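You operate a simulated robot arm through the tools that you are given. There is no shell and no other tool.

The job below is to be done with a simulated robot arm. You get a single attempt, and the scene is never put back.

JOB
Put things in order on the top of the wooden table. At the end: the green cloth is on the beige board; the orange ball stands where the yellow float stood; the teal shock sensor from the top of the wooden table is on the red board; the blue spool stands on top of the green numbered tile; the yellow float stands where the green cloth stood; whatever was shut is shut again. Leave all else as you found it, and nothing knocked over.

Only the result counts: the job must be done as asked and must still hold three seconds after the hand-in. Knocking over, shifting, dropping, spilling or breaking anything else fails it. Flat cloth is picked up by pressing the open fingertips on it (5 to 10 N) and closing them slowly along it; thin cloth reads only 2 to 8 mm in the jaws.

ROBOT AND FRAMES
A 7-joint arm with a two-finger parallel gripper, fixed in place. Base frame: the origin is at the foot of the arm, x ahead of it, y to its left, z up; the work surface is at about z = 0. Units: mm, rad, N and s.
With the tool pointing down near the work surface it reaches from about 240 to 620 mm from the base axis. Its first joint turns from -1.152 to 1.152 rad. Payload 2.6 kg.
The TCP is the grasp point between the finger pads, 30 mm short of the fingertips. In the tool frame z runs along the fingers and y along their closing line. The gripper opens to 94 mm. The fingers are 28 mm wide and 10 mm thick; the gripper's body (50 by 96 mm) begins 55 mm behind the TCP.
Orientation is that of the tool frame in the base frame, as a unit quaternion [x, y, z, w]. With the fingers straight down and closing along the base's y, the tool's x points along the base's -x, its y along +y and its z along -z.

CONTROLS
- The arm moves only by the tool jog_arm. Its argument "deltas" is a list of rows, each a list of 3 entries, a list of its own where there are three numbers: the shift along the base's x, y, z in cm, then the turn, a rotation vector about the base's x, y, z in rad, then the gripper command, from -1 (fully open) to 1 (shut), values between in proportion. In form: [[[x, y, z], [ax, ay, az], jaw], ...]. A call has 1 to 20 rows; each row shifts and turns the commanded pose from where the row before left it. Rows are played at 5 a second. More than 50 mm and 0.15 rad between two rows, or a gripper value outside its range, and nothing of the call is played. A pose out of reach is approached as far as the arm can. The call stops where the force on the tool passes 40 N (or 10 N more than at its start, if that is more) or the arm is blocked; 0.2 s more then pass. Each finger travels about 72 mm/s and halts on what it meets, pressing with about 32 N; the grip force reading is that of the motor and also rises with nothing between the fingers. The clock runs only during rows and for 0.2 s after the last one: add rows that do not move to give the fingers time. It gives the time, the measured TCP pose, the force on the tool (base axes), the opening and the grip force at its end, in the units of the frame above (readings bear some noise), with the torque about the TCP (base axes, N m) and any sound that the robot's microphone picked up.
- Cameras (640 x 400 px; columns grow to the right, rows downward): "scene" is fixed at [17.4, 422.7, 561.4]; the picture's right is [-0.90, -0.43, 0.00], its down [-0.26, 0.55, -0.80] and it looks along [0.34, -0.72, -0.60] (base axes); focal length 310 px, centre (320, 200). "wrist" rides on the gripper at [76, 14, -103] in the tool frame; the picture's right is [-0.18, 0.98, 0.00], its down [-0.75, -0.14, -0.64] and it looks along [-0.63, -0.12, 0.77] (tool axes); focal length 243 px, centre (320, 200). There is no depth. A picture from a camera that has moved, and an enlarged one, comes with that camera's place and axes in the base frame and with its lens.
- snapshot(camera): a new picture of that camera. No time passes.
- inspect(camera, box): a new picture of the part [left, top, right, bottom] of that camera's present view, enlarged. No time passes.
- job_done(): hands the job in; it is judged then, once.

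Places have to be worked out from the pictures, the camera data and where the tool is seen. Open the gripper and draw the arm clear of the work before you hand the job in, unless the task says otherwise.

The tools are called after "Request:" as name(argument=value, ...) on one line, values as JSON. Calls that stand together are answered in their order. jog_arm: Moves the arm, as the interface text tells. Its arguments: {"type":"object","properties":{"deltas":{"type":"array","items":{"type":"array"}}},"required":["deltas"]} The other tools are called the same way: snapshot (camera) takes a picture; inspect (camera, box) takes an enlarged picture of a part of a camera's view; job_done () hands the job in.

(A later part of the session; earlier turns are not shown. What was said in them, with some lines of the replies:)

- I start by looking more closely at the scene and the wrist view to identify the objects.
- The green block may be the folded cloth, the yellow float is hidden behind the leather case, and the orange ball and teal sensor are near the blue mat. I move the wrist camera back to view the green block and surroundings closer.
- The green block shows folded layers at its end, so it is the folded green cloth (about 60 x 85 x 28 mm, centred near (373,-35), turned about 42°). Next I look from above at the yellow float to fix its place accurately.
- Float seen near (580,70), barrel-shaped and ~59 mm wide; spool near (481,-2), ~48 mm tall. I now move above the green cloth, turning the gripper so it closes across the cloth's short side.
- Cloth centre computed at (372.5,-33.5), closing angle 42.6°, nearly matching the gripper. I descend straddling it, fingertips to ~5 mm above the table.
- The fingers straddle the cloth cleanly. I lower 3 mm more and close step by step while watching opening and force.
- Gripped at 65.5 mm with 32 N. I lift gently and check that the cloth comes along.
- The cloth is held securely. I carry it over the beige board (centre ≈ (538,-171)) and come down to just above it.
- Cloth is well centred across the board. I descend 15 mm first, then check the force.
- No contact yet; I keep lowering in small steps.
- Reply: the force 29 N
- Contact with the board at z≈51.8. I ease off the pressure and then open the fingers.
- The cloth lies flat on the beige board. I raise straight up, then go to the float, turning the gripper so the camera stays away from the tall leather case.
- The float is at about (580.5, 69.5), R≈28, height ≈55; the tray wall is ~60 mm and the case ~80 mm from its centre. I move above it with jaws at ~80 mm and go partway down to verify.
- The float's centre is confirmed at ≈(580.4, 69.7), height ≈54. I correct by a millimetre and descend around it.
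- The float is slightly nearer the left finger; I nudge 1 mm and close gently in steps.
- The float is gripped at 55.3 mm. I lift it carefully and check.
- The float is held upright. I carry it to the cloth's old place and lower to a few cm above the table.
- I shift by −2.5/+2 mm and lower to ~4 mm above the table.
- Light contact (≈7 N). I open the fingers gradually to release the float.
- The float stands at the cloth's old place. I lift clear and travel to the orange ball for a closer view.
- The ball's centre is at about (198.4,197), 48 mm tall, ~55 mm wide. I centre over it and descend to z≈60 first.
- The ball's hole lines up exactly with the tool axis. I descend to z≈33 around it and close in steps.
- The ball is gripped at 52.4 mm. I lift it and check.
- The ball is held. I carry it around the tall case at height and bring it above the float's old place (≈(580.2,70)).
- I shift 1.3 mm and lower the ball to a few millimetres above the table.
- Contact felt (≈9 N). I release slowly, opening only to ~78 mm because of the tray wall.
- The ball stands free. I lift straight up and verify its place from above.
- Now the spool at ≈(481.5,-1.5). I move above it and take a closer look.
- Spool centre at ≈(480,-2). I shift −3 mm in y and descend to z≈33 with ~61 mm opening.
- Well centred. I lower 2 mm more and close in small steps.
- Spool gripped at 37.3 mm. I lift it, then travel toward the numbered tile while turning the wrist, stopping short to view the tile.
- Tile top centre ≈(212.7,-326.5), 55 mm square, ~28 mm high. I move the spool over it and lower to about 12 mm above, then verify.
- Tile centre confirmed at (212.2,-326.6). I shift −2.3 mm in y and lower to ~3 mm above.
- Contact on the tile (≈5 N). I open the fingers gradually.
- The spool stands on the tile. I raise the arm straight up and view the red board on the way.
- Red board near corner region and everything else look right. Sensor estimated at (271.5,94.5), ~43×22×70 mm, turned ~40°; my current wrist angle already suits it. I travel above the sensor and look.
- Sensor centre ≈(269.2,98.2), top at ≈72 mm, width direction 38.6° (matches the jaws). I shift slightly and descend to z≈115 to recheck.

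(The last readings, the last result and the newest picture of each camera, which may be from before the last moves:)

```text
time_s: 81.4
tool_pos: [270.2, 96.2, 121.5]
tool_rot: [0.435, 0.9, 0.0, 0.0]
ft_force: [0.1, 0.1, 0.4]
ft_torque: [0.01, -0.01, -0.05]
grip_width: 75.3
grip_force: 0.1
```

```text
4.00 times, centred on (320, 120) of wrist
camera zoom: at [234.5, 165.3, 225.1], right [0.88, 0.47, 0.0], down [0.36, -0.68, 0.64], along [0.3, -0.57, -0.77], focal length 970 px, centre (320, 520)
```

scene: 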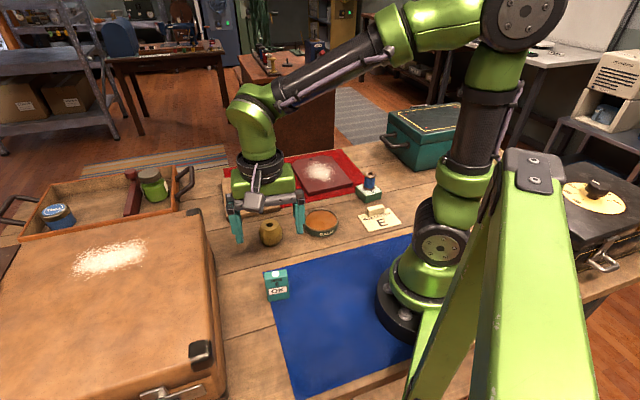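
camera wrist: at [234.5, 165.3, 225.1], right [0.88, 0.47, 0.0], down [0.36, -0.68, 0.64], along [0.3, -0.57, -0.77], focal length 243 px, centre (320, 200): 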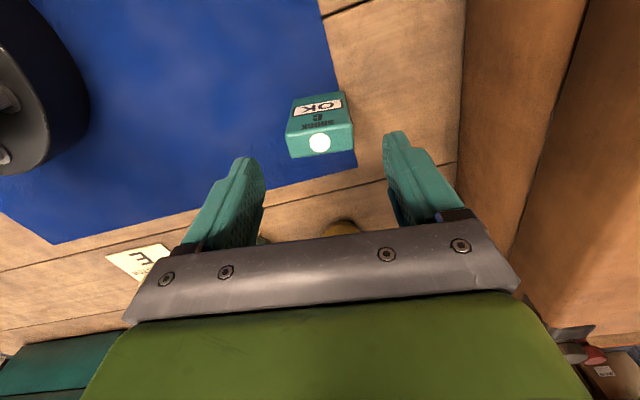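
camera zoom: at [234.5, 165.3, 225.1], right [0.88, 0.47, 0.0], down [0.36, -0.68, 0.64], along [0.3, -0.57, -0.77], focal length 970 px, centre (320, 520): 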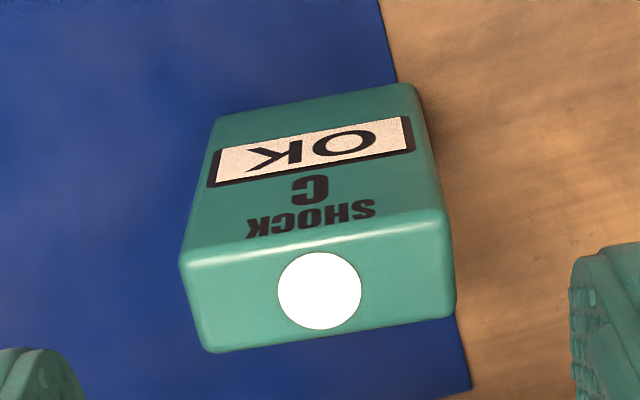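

Sensor centre refined to ≈(268.6,99.2). I shift −1.8/+2.3 mm and descend to z≈42 with the jaws at 75 mm.

Request:
jog_arm(deltas=[[[-0.18, 0.23, -1], [0, 0, 0], -0.6], [[0, 0, -2], [0, 0, 0], -0.6], [[0, 0, -2], [0, 0, 0], -0.6], [[0, 0, -2], [0, 0, 0], -0.6], [[0, 0, -1], [0, 0, 0], -0.6], [[0, 0, 0], [0, 0, 0], -0.6], [[0, 0, 0], [0, 0, 0], -0.6]])

Request:
snapshot(camera="wrist")

Request:
inspect(camera="scene", box=[220, 220, 340, 330])

```text
time_s: 83.0
tool_pos: [267.6, 99.2, 40.8]
tool_rot: [0.435, 0.9, 0.0, 0.0]
ft_force: [0.2, -0.2, -0.1]
ft_torque: [0.01, 0.0, 0.0]
grip_width: 75.3
grip_force: 0.1
```

```text
taken
camera wrist: at [231.7, 167.6, 144.6], right [0.88, 0.47, 0.0], down [0.36, -0.68, 0.64], along [0.3, -0.57, -0.77], focal length 243 px, centre (320, 200)
```

wrist: 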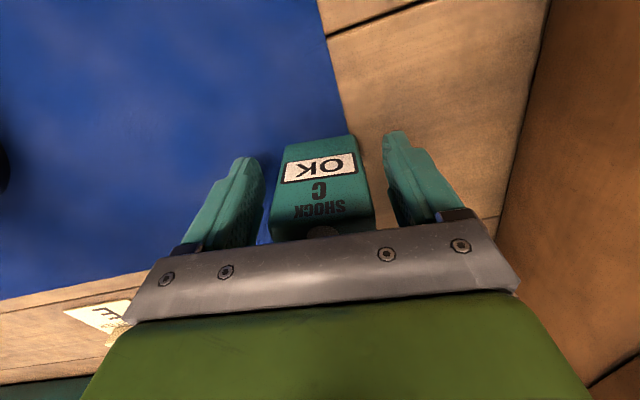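

```text
3.64 times, centred on (280, 275) of scene
camera zoom: at [17.4, 422.7, 561.4], right [-0.9, -0.43, 0.0], down [-0.26, 0.55, -0.8], along [0.34, -0.72, -0.6], focal length 1126 px, centre (466, -73)
```

zoom: 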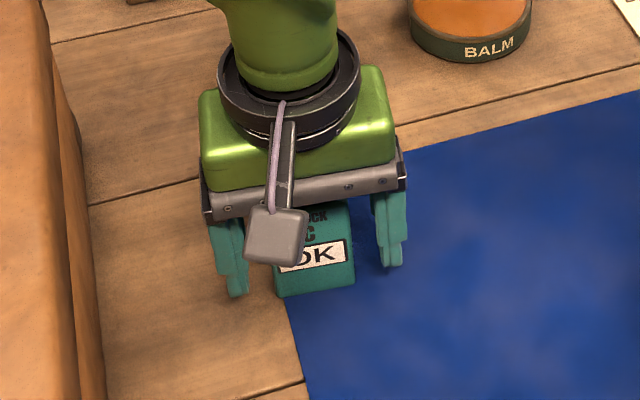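

The sensor sits between the fingers, centred. I close slowly.

Request:
jog_arm(deltas=[[[0, 0, 0], [0, 0, 0], -0.4], [[0, 0, 0], [0, 0, 0], -0.25], [[0, 0, 0], [0, 0, 0], -0.15], [[0, 0, 0], [0, 0, 0], -0.08], [[0, 0, 0], [0, 0, 0], -0.02], [[0, 0, 0], [0, 0, 0], 0.04], [[0, 0, 0], [0, 0, 0], 0.1], [[0, 0, 0], [0, 0, 0], 0.16], [[0, 0, 0], [0, 0, 0], 0.25], [[0, 0, 0], [0, 0, 0], 0.35], [[0, 0, 0], [0, 0, 0], 0.35]])

Request:
snapshot(camera="wrist")

```text
time_s: 85.4
tool_pos: [266.8, 100.4, 41.0]
tool_rot: [0.435, 0.9, 0.0, 0.0]
ft_force: [0.6, -0.3, 0.6]
ft_torque: [0.01, 0.03, -0.01]
grip_width: 47.5
grip_force: 31.7
```

```text
taken
camera wrist: at [231.8, 167.6, 144.7], right [0.88, 0.47, 0.0], down [0.36, -0.68, 0.64], along [0.3, -0.57, -0.77], focal length 243 px, centre (320, 200)
```

wrist: 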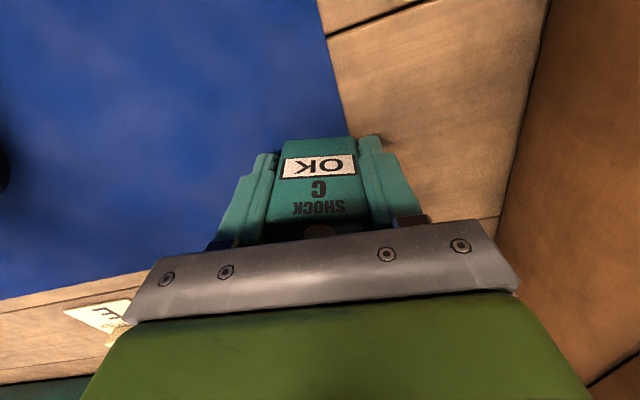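

Gripped at 47.5 mm. I lift smoothly with gradually growing steps.

Request:
jog_arm(deltas=[[[0, 0, 0], [0, 0, 0], 0.5], [[0, 0, 0.2], [0, 0, 0], 0.5], [[0, 0, 0.5], [0, 0, 0], 0.5], [[0, 0, 0.8], [0, 0, 0], 0.5], [[0, 0, 1.2], [0, 0, 0], 0.5], [[0, 0, 1.5], [0, 0, 0], 0.5], [[0, 0, 1.5], [0, 0, 0], 0.5], [[0, 0, 1.5], [0, 0, 0], 0.5], [[0, 0, 1.5], [0, 0, 0], 0.5], [[0, 0, 1.2], [0, 0, 0], 0.5], [[0, 0, 0.8], [0, 0, 0], 0.5], [[0, 0, 0.4], [0, 0, 0], 0.5], [[0, 0, 0], [0, 0, 0], 0.5]])

Request:
snapshot(camera="wrist")

Request:
snapshot(camera="scene")

```text
time_s: 88.2
tool_pos: [267.8, 99.2, 154.4]
tool_rot: [0.435, 0.9, 0.0, 0.0]
ft_force: [0.6, 0.1, -1.3]
ft_torque: [-0.02, 0.0, 0.05]
grip_width: 47.7
grip_force: 32.3
```

```text
taken
camera wrist: at [232.1, 167.7, 256.5], right [0.88, 0.47, 0.0], down [0.36, -0.68, 0.64], along [0.3, -0.57, -0.77], focal length 243 px, centre (320, 200)
```

wrist: 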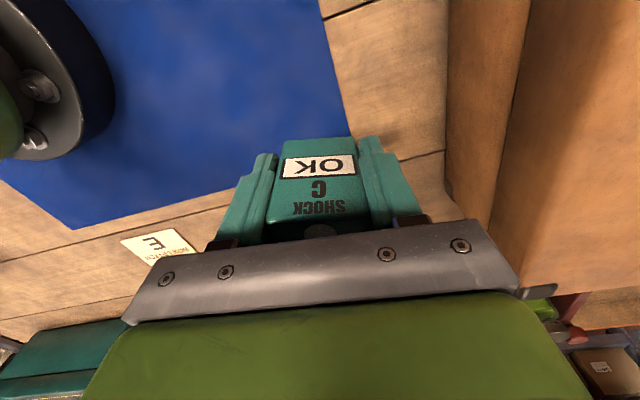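

```text
taken
```

scene: 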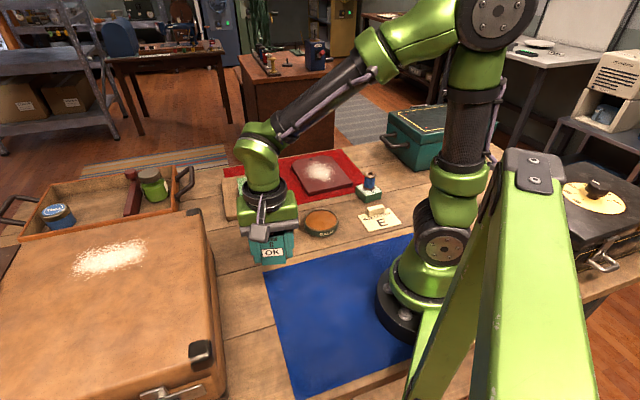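

The sensor is held upright and still reads OK. I carry it smoothly over to the near corner area of the red board, clear of the powder (target ≈(322,-344)).

Request:
jog_arm(deltas=[[[0.06, -0.5, 0], [0, 0, 0], 0.5], [[0.12, -0.99, 0], [0, 0, 0], 0.5], [[0.22, -1.79, 0], [0, 0, 0], 0.5], [[0.31, -2.48, 0], [0, 0, 0], 0.5], [[0.37, -2.98, 0], [0, 0, 0], 0.5], [[0.37, -2.98, 0], [0, 0, 0], 0.5], [[0.37, -2.98, 0], [0, 0, 0], 0.5], [[0.37, -2.98, 0], [0, 0, 0], 0.5], [[0.37, -2.98, 0], [0, 0, 0], 0.5], [[0.37, -2.98, 0], [0, 0, 0], 0.5], [[0.37, -2.98, 0], [0, 0, 0], 0.5], [[0.37, -2.98, 0], [0, 0, 0], 0.5], [[0.37, -2.98, 0], [0, 0, 0], 0.5], [[0.37, -2.98, 0], [0, 0, 0], 0.5], [[0.33, -2.68, 0], [0, 0, 0], 0.5], [[0.31, -2.48, 0], [0, 0, 0], 0.5], [[0.22, -1.79, 0], [0, 0, 0], 0.5], [[0.16, -1.29, 0], [0, 0, 0], 0.5], [[0.06, -0.5, 0], [0, 0, 0], 0.5], [[0, 0, 0], [0, 0, 0], 0.5]])

Request:
snapshot(camera="wrist")

Request:
inspect(camera="scene", box=[200, 90, 420, 250])

```text
time_s: 92.4
tool_pos: [321.9, -341.9, 152.4]
tool_rot: [0.435, 0.9, -0.001, 0.0]
ft_force: [0.2, 0.2, -1.7]
ft_torque: [-0.01, 0.03, 0.01]
grip_width: 47.3
grip_force: 31.8
```

```text
taken
camera wrist: at [287.1, -274.8, 256.2], right [0.88, 0.47, 0.0], down [0.36, -0.68, 0.64], along [0.3, -0.57, -0.77], focal length 243 px, centre (320, 200)
```

wrist: 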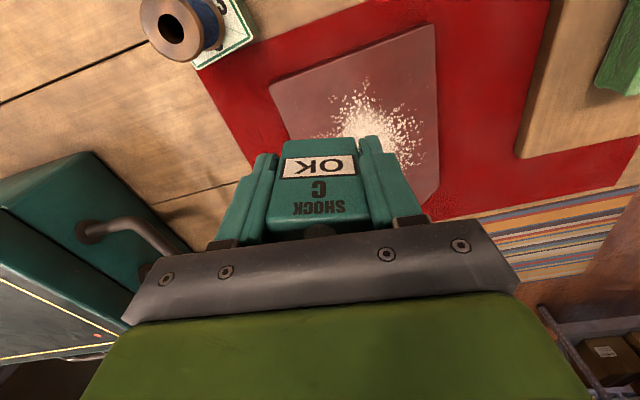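

```text
2.50 times, centred on (310, 170) of scene
camera zoom: at [17.4, 422.6, 561.5], right [-0.9, -0.43, 0.0], down [-0.26, 0.55, -0.8], along [0.34, -0.72, -0.6], focal length 774 px, centre (345, 275)
```

zoom: 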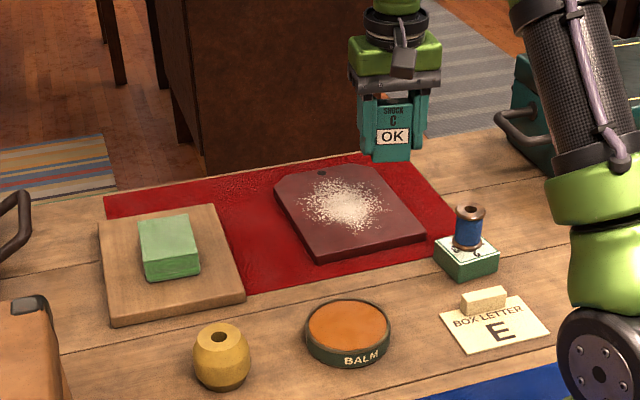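

Position over the red board looks right (≈16 mm margin to the near edge). I move 3 mm further in and descend gently to ~z=75.

Request:
jog_arm(deltas=[[[0.2, -0.2, -0.4], [0, 0, 0], 0.5], [[0, 0, -0.8], [0, 0, 0], 0.5], [[0, 0, -1.2], [0, 0, 0], 0.5], [[0, 0, -1.4], [0, 0, 0], 0.5], [[0, 0, -1.4], [0, 0, 0], 0.5], [[0, 0, -1.2], [0, 0, 0], 0.5], [[0, 0, -0.8], [0, 0, 0], 0.5], [[0, 0, -0.4], [0, 0, 0], 0.5], [[0, 0, -0.2], [0, 0, 0], 0.5], [[0, 0, 0], [0, 0, 0], 0.5]])

Request:
inspect(camera="scene", box=[280, 120, 400, 210])

Request:
snapshot(camera="wrist")

```text
time_s: 94.6
tool_pos: [324.2, -345.1, 75.4]
tool_rot: [0.435, 0.9, 0.001, 0.0]
ft_force: [-0.3, -0.1, -1.6]
ft_torque: [0.01, 0.01, 0.02]
grip_width: 47.6
grip_force: 32.2
```

```text
4.44 times, centred on (340, 165) of scene
camera zoom: at [17.4, 422.6, 561.5], right [-0.9, -0.43, 0.0], down [-0.26, 0.55, -0.8], along [0.34, -0.72, -0.6], focal length 1376 px, centre (231, 356)
```

zoom: 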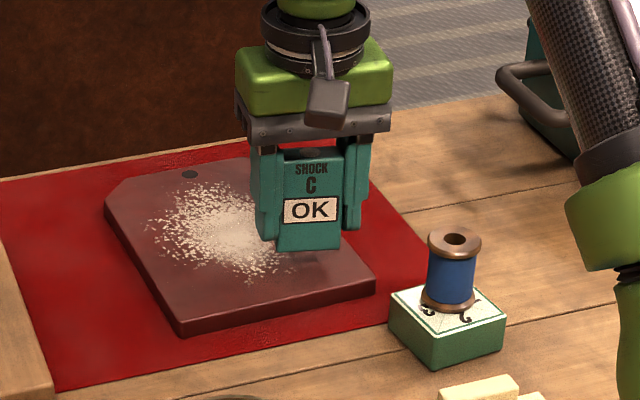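

```text
taken
camera wrist: at [289.1, -277.1, 178.1], right [0.88, 0.47, 0.0], down [0.36, -0.68, 0.64], along [0.3, -0.57, -0.77], focal length 243 px, centre (320, 200)
```

wrist: 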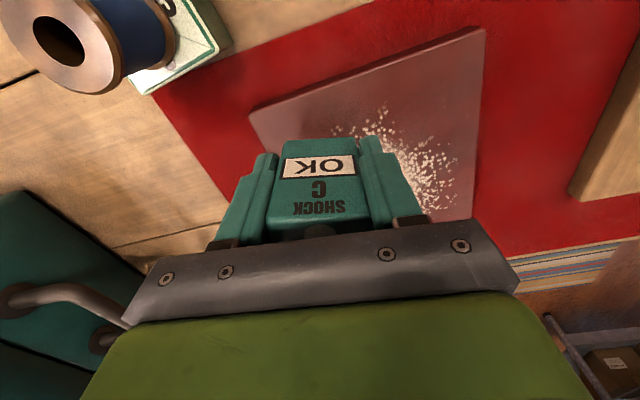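

Request:
jog_arm(deltas=[[[0, 0, -0.3], [0, 0, 0], 0.5], [[0, 0, -0.4], [0, 0, 0], 0.5], [[0, 0, -0.3], [0, 0, 0], 0.5], [[0, 0, -0.1], [0, 0, 0], 0.5], [[0, 0, 0], [0, 0, 0], 0.5]])

Request:
inspect(camera="scene", box=[300, 140, 390, 200])

```text
time_s: 95.8
tool_pos: [324.1, -345.9, 62.9]
tool_rot: [0.435, 0.9, 0.0, 0.001]
ft_force: [-0.2, -0.4, -0.1]
ft_torque: [0.0, 0.01, 0.0]
grip_width: 47.5
grip_force: 31.8
```

```text
6.67 times, centred on (345, 170) of scene
camera zoom: at [17.4, 422.6, 561.5], right [-0.9, -0.43, 0.0], down [-0.26, 0.55, -0.8], along [0.34, -0.72, -0.6], focal length 2065 px, centre (153, 400)
```

zoom: 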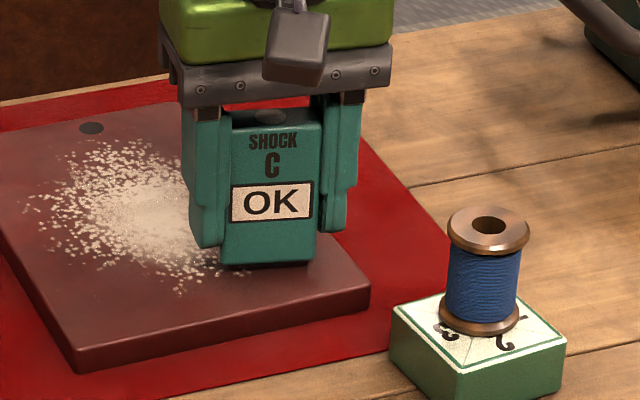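

Nearly there; I continue with 1 mm steps and watch the force.

Request:
jog_arm(deltas=[[[0, 0, -0.1], [0, 0, 0], 0.5], [[0, 0, 0], [0, 0, 0], 0.5]])

```text
time_s: 96.4
tool_pos: [325.2, -344.7, 63.0]
tool_rot: [0.435, 0.9, 0.0, 0.0]
ft_force: [0.7, 1.1, -1.5]
ft_torque: [-0.02, 0.02, 0.03]
grip_width: 47.4
grip_force: 32.4
```

Request:
jog_arm(deltas=[[[0, 0, -0.1], [0, 0, 0], 0.5], [[0, 0, 0], [0, 0, 0], 0.5]])

```text
time_s: 97.0
tool_pos: [323.3, -344.5, 62.2]
tool_rot: [0.435, 0.901, -0.001, -0.001]
ft_force: [0.3, -0.2, -0.2]
ft_torque: [-0.02, 0.04, 0.01]
grip_width: 47.6
grip_force: 31.7
```

Request:
jog_arm(deltas=[[[0, 0, -0.1], [0, 0, 0], 0.5], [[0, 0, 0], [0, 0, 0], 0.5]])

```text
time_s: 97.6
tool_pos: [324.9, -345.4, 61.4]
tool_rot: [0.435, 0.9, 0.0, -0.001]
ft_force: [0.5, -0.1, -0.5]
ft_torque: [0.02, -0.01, 0.02]
grip_width: 47.8
grip_force: 32.1
```

Request:
jog_arm(deltas=[[[0, 0, -0.1], [0, 0, 0], 0.5], [[0, 0, 0], [0, 0, 0], 0.5]])

```text
time_s: 98.2
tool_pos: [323.8, -344.7, 60.2]
tool_rot: [0.435, 0.9, 0.0, 0.0]
ft_force: [0.3, 0.2, 0.5]
ft_torque: [0.05, 0.01, 0.0]
grip_width: 47.7
grip_force: 32.0
```

Request:
jog_arm(deltas=[[[0, 0, -0.1], [0, 0, 0], 0.5], [[0, 0, 0], [0, 0, 0], 0.5]])

```text
time_s: 98.8
tool_pos: [324.4, -345.4, 58.8]
tool_rot: [0.435, 0.9, -0.001, -0.001]
ft_force: [-0.6, -0.1, -1.5]
ft_torque: [-0.04, -0.03, -0.02]
grip_width: 47.7
grip_force: 32.0
```

Request:
jog_arm(deltas=[[[0, 0, -0.1], [0, 0, 0], 0.5], [[0, 0, 0], [0, 0, 0], 0.5]])

Request:
inspect(camera="scene", box=[315, 150, 375, 190])

```text
time_s: 99.4
tool_pos: [324.1, -345.6, 57.8]
tool_rot: [0.436, 0.9, 0.0, 0.0]
ft_force: [-0.6, 0.2, -1.0]
ft_torque: [-0.02, -0.02, 0.0]
grip_width: 47.4
grip_force: 32.0
```

```text
10.00 times, centred on (345, 170) of scene
camera zoom: at [17.4, 422.6, 561.5], right [-0.9, -0.43, 0.0], down [-0.26, 0.55, -0.8], along [0.34, -0.72, -0.6], focal length 3097 px, centre (70, 500)
```

zoom: 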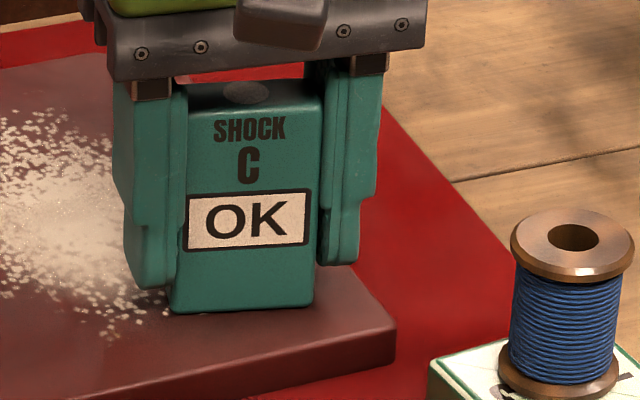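

Request:
jog_arm(deltas=[[[0, 0, -0.1], [0, 0, 0], 0.5], [[0, 0, 0], [0, 0, 0], 0.5]])

```text
time_s: 100.0
tool_pos: [323.8, -345.6, 57.6]
tool_rot: [0.436, 0.9, 0.0, 0.001]
ft_force: [-2.1, 4.7, 12.6]
ft_torque: [0.1, 0.25, -0.04]
grip_width: 47.7
grip_force: 32.1
```

Contact (≈13 N). I ease off half a millimetre, then release slowly.

Request:
jog_arm(deltas=[[[0, 0, 0.05], [0, 0, 0], 0.5], [[0, 0, 0], [0, 0, 0], 0.5]])

```text
time_s: 100.6
tool_pos: [323.9, -345.5, 56.9]
tool_rot: [0.435, 0.901, -0.001, 0.0]
ft_force: [1.0, -1.6, 5.2]
ft_torque: [0.03, -0.04, -0.01]
grip_width: 47.7
grip_force: 31.8
```

Request:
jog_arm(deltas=[[[0, 0, 0], [0, 0, 0], 0.0], [[0, 0, 0], [0, 0, 0], -0.04], [[0, 0, 0], [0, 0, 0], -0.08], [[0, 0, 0], [0, 0, 0], -0.15], [[0, 0, 0], [0, 0, 0], -0.3], [[0, 0, 0], [0, 0, 0], -0.5], [[0, 0, 0], [0, 0, 0], -0.5], [[0, 0, 0], [0, 0, 0], -0.5]])

Request:
inspect(camera="scene", box=[300, 140, 390, 200])

Request:
snapshot(camera="wrist")

```text
time_s: 102.4
tool_pos: [323.6, -345.0, 57.5]
tool_rot: [0.435, 0.9, 0.0, 0.0]
ft_force: [1.0, 0.6, 0.3]
ft_torque: [-0.01, 0.06, -0.02]
grip_width: 70.7
grip_force: 0.0
```

```text
6.67 times, centred on (345, 170) of scene
camera zoom: at [17.4, 422.7, 561.4], right [-0.9, -0.43, 0.0], down [-0.26, 0.55, -0.8], along [0.34, -0.72, -0.6], focal length 2065 px, centre (153, 400)
```

zoom: 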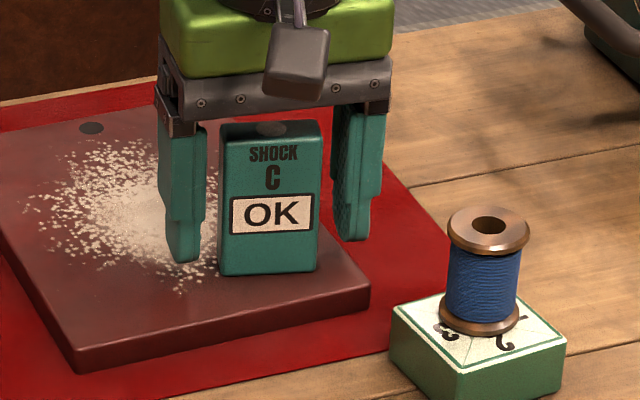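

```text
taken
camera wrist: at [288.9, -277.2, 160.6], right [0.88, 0.47, 0.0], down [0.36, -0.68, 0.64], along [0.3, -0.57, -0.77], focal length 243 px, centre (320, 200)
```

wrist: 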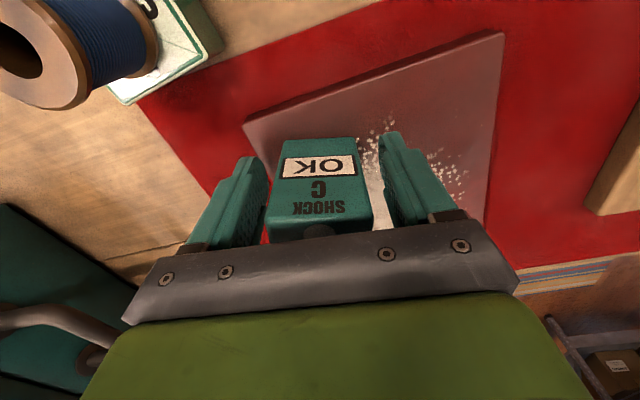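

The sensor stands on the red board. I raise straight up and then draw the arm back to about its starting pose, clear of the work.

Request:
jog_arm(deltas=[[[0, 0, 0.5], [0, 0, 0], -0.5], [[0, 0, 1.5], [0, 0, 0], -0.5], [[0, 0, 2.5], [0, 0, 0], -0.5], [[0, 0, 4], [0, 0, 0], -0.5], [[0, 0, 4], [0, 0, 0], -0.7], [[0, 0, 4], [0, 0, 0], -1], [[0, 0, 4], [0, 0, 0], -1], [[0, 0, 3], [0, 0, 0], -1], [[0, 0, 0], [0, 0, 0], -1]])

Request:
jog_arm(deltas=[[[0.6, 3.0, 0], [0, 0, 0.09], -1], [[0.6, 3.0, 0], [0, 0, 0.09], -1], [[0.6, 3.0, 0], [0, 0, 0.09], -1], [[0.6, 3.0, 0], [0, 0, 0.09], -1], [[0.6, 3.0, 0], [0, 0, 0.09], -1], [[0.6, 3.0, 0], [0, 0, 0.09], -1], [[0.6, 3.0, 0], [0, 0, 0.09], -1], [[0.6, 3.0, 0], [0, 0, 0.09], -1], [[0.6, 3.0, 0], [0, 0, 0.09], -1], [[0.6, 3.0, 0], [0, 0, 0.09], -1], [[0, 0, 0], [0, 0, 0], -1], [[0, 0, 0], [0, 0, 0], -1]])

Request:
snapshot(camera="scene")

Request:
snapshot(camera="wrist")

Request:
inspect(camera="scene", box=[200, 130, 400, 270])

```text
time_s: 104.4
tool_pos: [325.0, -343.0, 291.9]
tool_rot: [0.435, 0.9, 0.0, 0.0]
ft_force: [-1.0, -0.6, 0.3]
ft_torque: [0.01, 0.02, -0.01]
grip_width: 93.9
grip_force: 0.1
```

```text
time_s: 107.0
tool_pos: [385.4, -44.7, 292.3]
tool_rot: [0.0, 1.0, 0.001, 0.0]
ft_force: [-1.0, -0.8, 0.6]
ft_torque: [-0.04, 0.0, 0.01]
grip_width: 94.1
grip_force: 0.1
```

```text
taken
```

scene: 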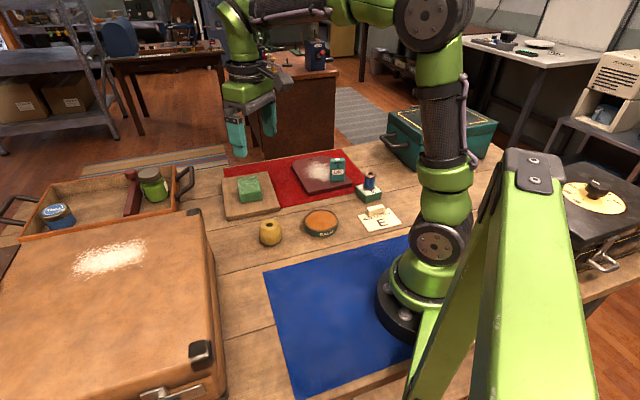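

```text
taken
camera wrist: at [309.6, -30.8, 395.9], right [0.18, 0.98, 0.0], down [0.75, -0.14, 0.64], along [0.63, -0.12, -0.77], focal length 243 px, centre (320, 200)
```

wrist: 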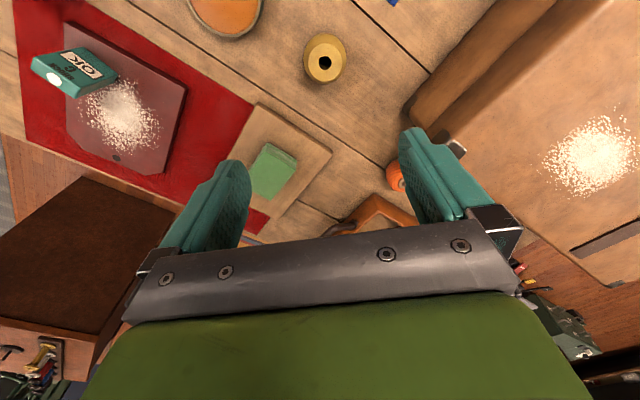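

```text
2.86 times, centred on (300, 200) of scene
camera zoom: at [17.4, 422.7, 561.4], right [-0.9, -0.43, 0.0], down [-0.26, 0.55, -0.8], along [0.34, -0.72, -0.6], focal length 885 px, centre (377, 200)
```

zoom: 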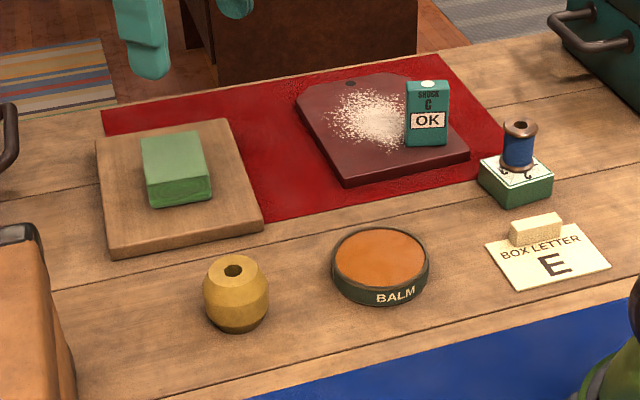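

Everything is in place; the ball is partly hidden by a finger, so I shift the arm a little to check it is still standing at its spot.

Request:
jog_arm(deltas=[[[2, 2.5, 0], [0, 0, 0], -1], [[2, 2.5, 0], [0, 0, 0], -1], [[1, 1, 0], [0, 0, 0], -1], [[0, 0, 0], [0, 0, 0], -1], [[0, 0, 0], [0, 0, 0], -1]])

Request:
snapshot(camera="wrist")

Request:
inspect(camera="wrist", box=[260, 60, 420, 220])

```text
time_s: 108.2
tool_pos: [432.3, 14.4, 292.4]
tool_rot: [0.0, 1.0, -0.001, 0.0]
ft_force: [0.3, 0.1, -0.4]
ft_torque: [-0.01, 0.02, 0.02]
grip_width: 93.8
grip_force: 0.0
```

```text
taken
camera wrist: at [358.2, 28.0, 396.3], right [0.18, 0.98, 0.0], down [0.75, -0.14, 0.64], along [0.63, -0.12, -0.77], focal length 243 px, centre (320, 200)
```

wrist: 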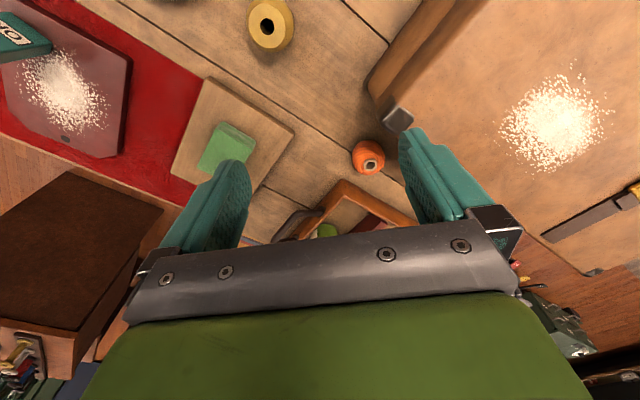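

```text
2.50 times, centred on (340, 140) of wrist
camera zoom: at [358.2, 28.0, 396.3], right [0.18, 0.98, 0.0], down [0.75, -0.14, 0.64], along [0.63, -0.12, -0.77], focal length 606 px, centre (270, 350)
```

zoom: 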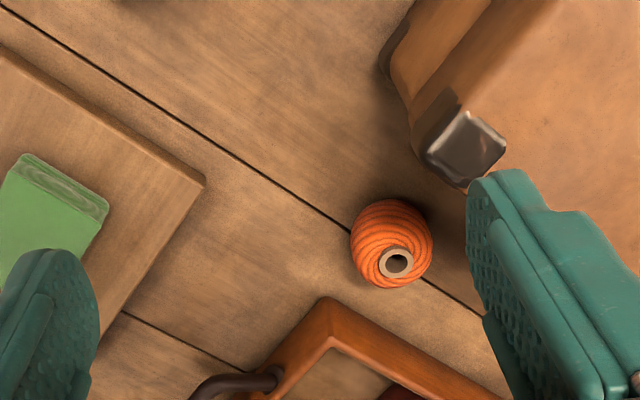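

All items check out: cloth on the beige board, float at the cloth's place, ball at the float's place, spool upright on the tile, sensor upright on the red board, nothing else moved and nothing was opened. The gripper is open and clear, so I hand the job in.

Request:
job_done()

```text
The job is handed in.
```

The job is handed in. Each of the five items was checked in the pictures after it was placed:

- **Green cloth:** lies flat on the beige board, still folded as found.
- **Yellow float:** stands where the cloth stood, about 4 to 5 mm off the cloth's centre.
- **Orange ball:** stands where the float stood, about 4 mm off by the last picture.
- **Blue spool:** stands upright on top of the green numbered tile.
- **Teal shock sensor:** stands upright on the red board and still reads OK, placed mostly clear of the powder patch.

Nothing needed opening, so whatever was shut stayed shut. I saw nothing knocked over or shifted in the final pictures. The arm was raised clear of the work with the gripper open before hand-in.
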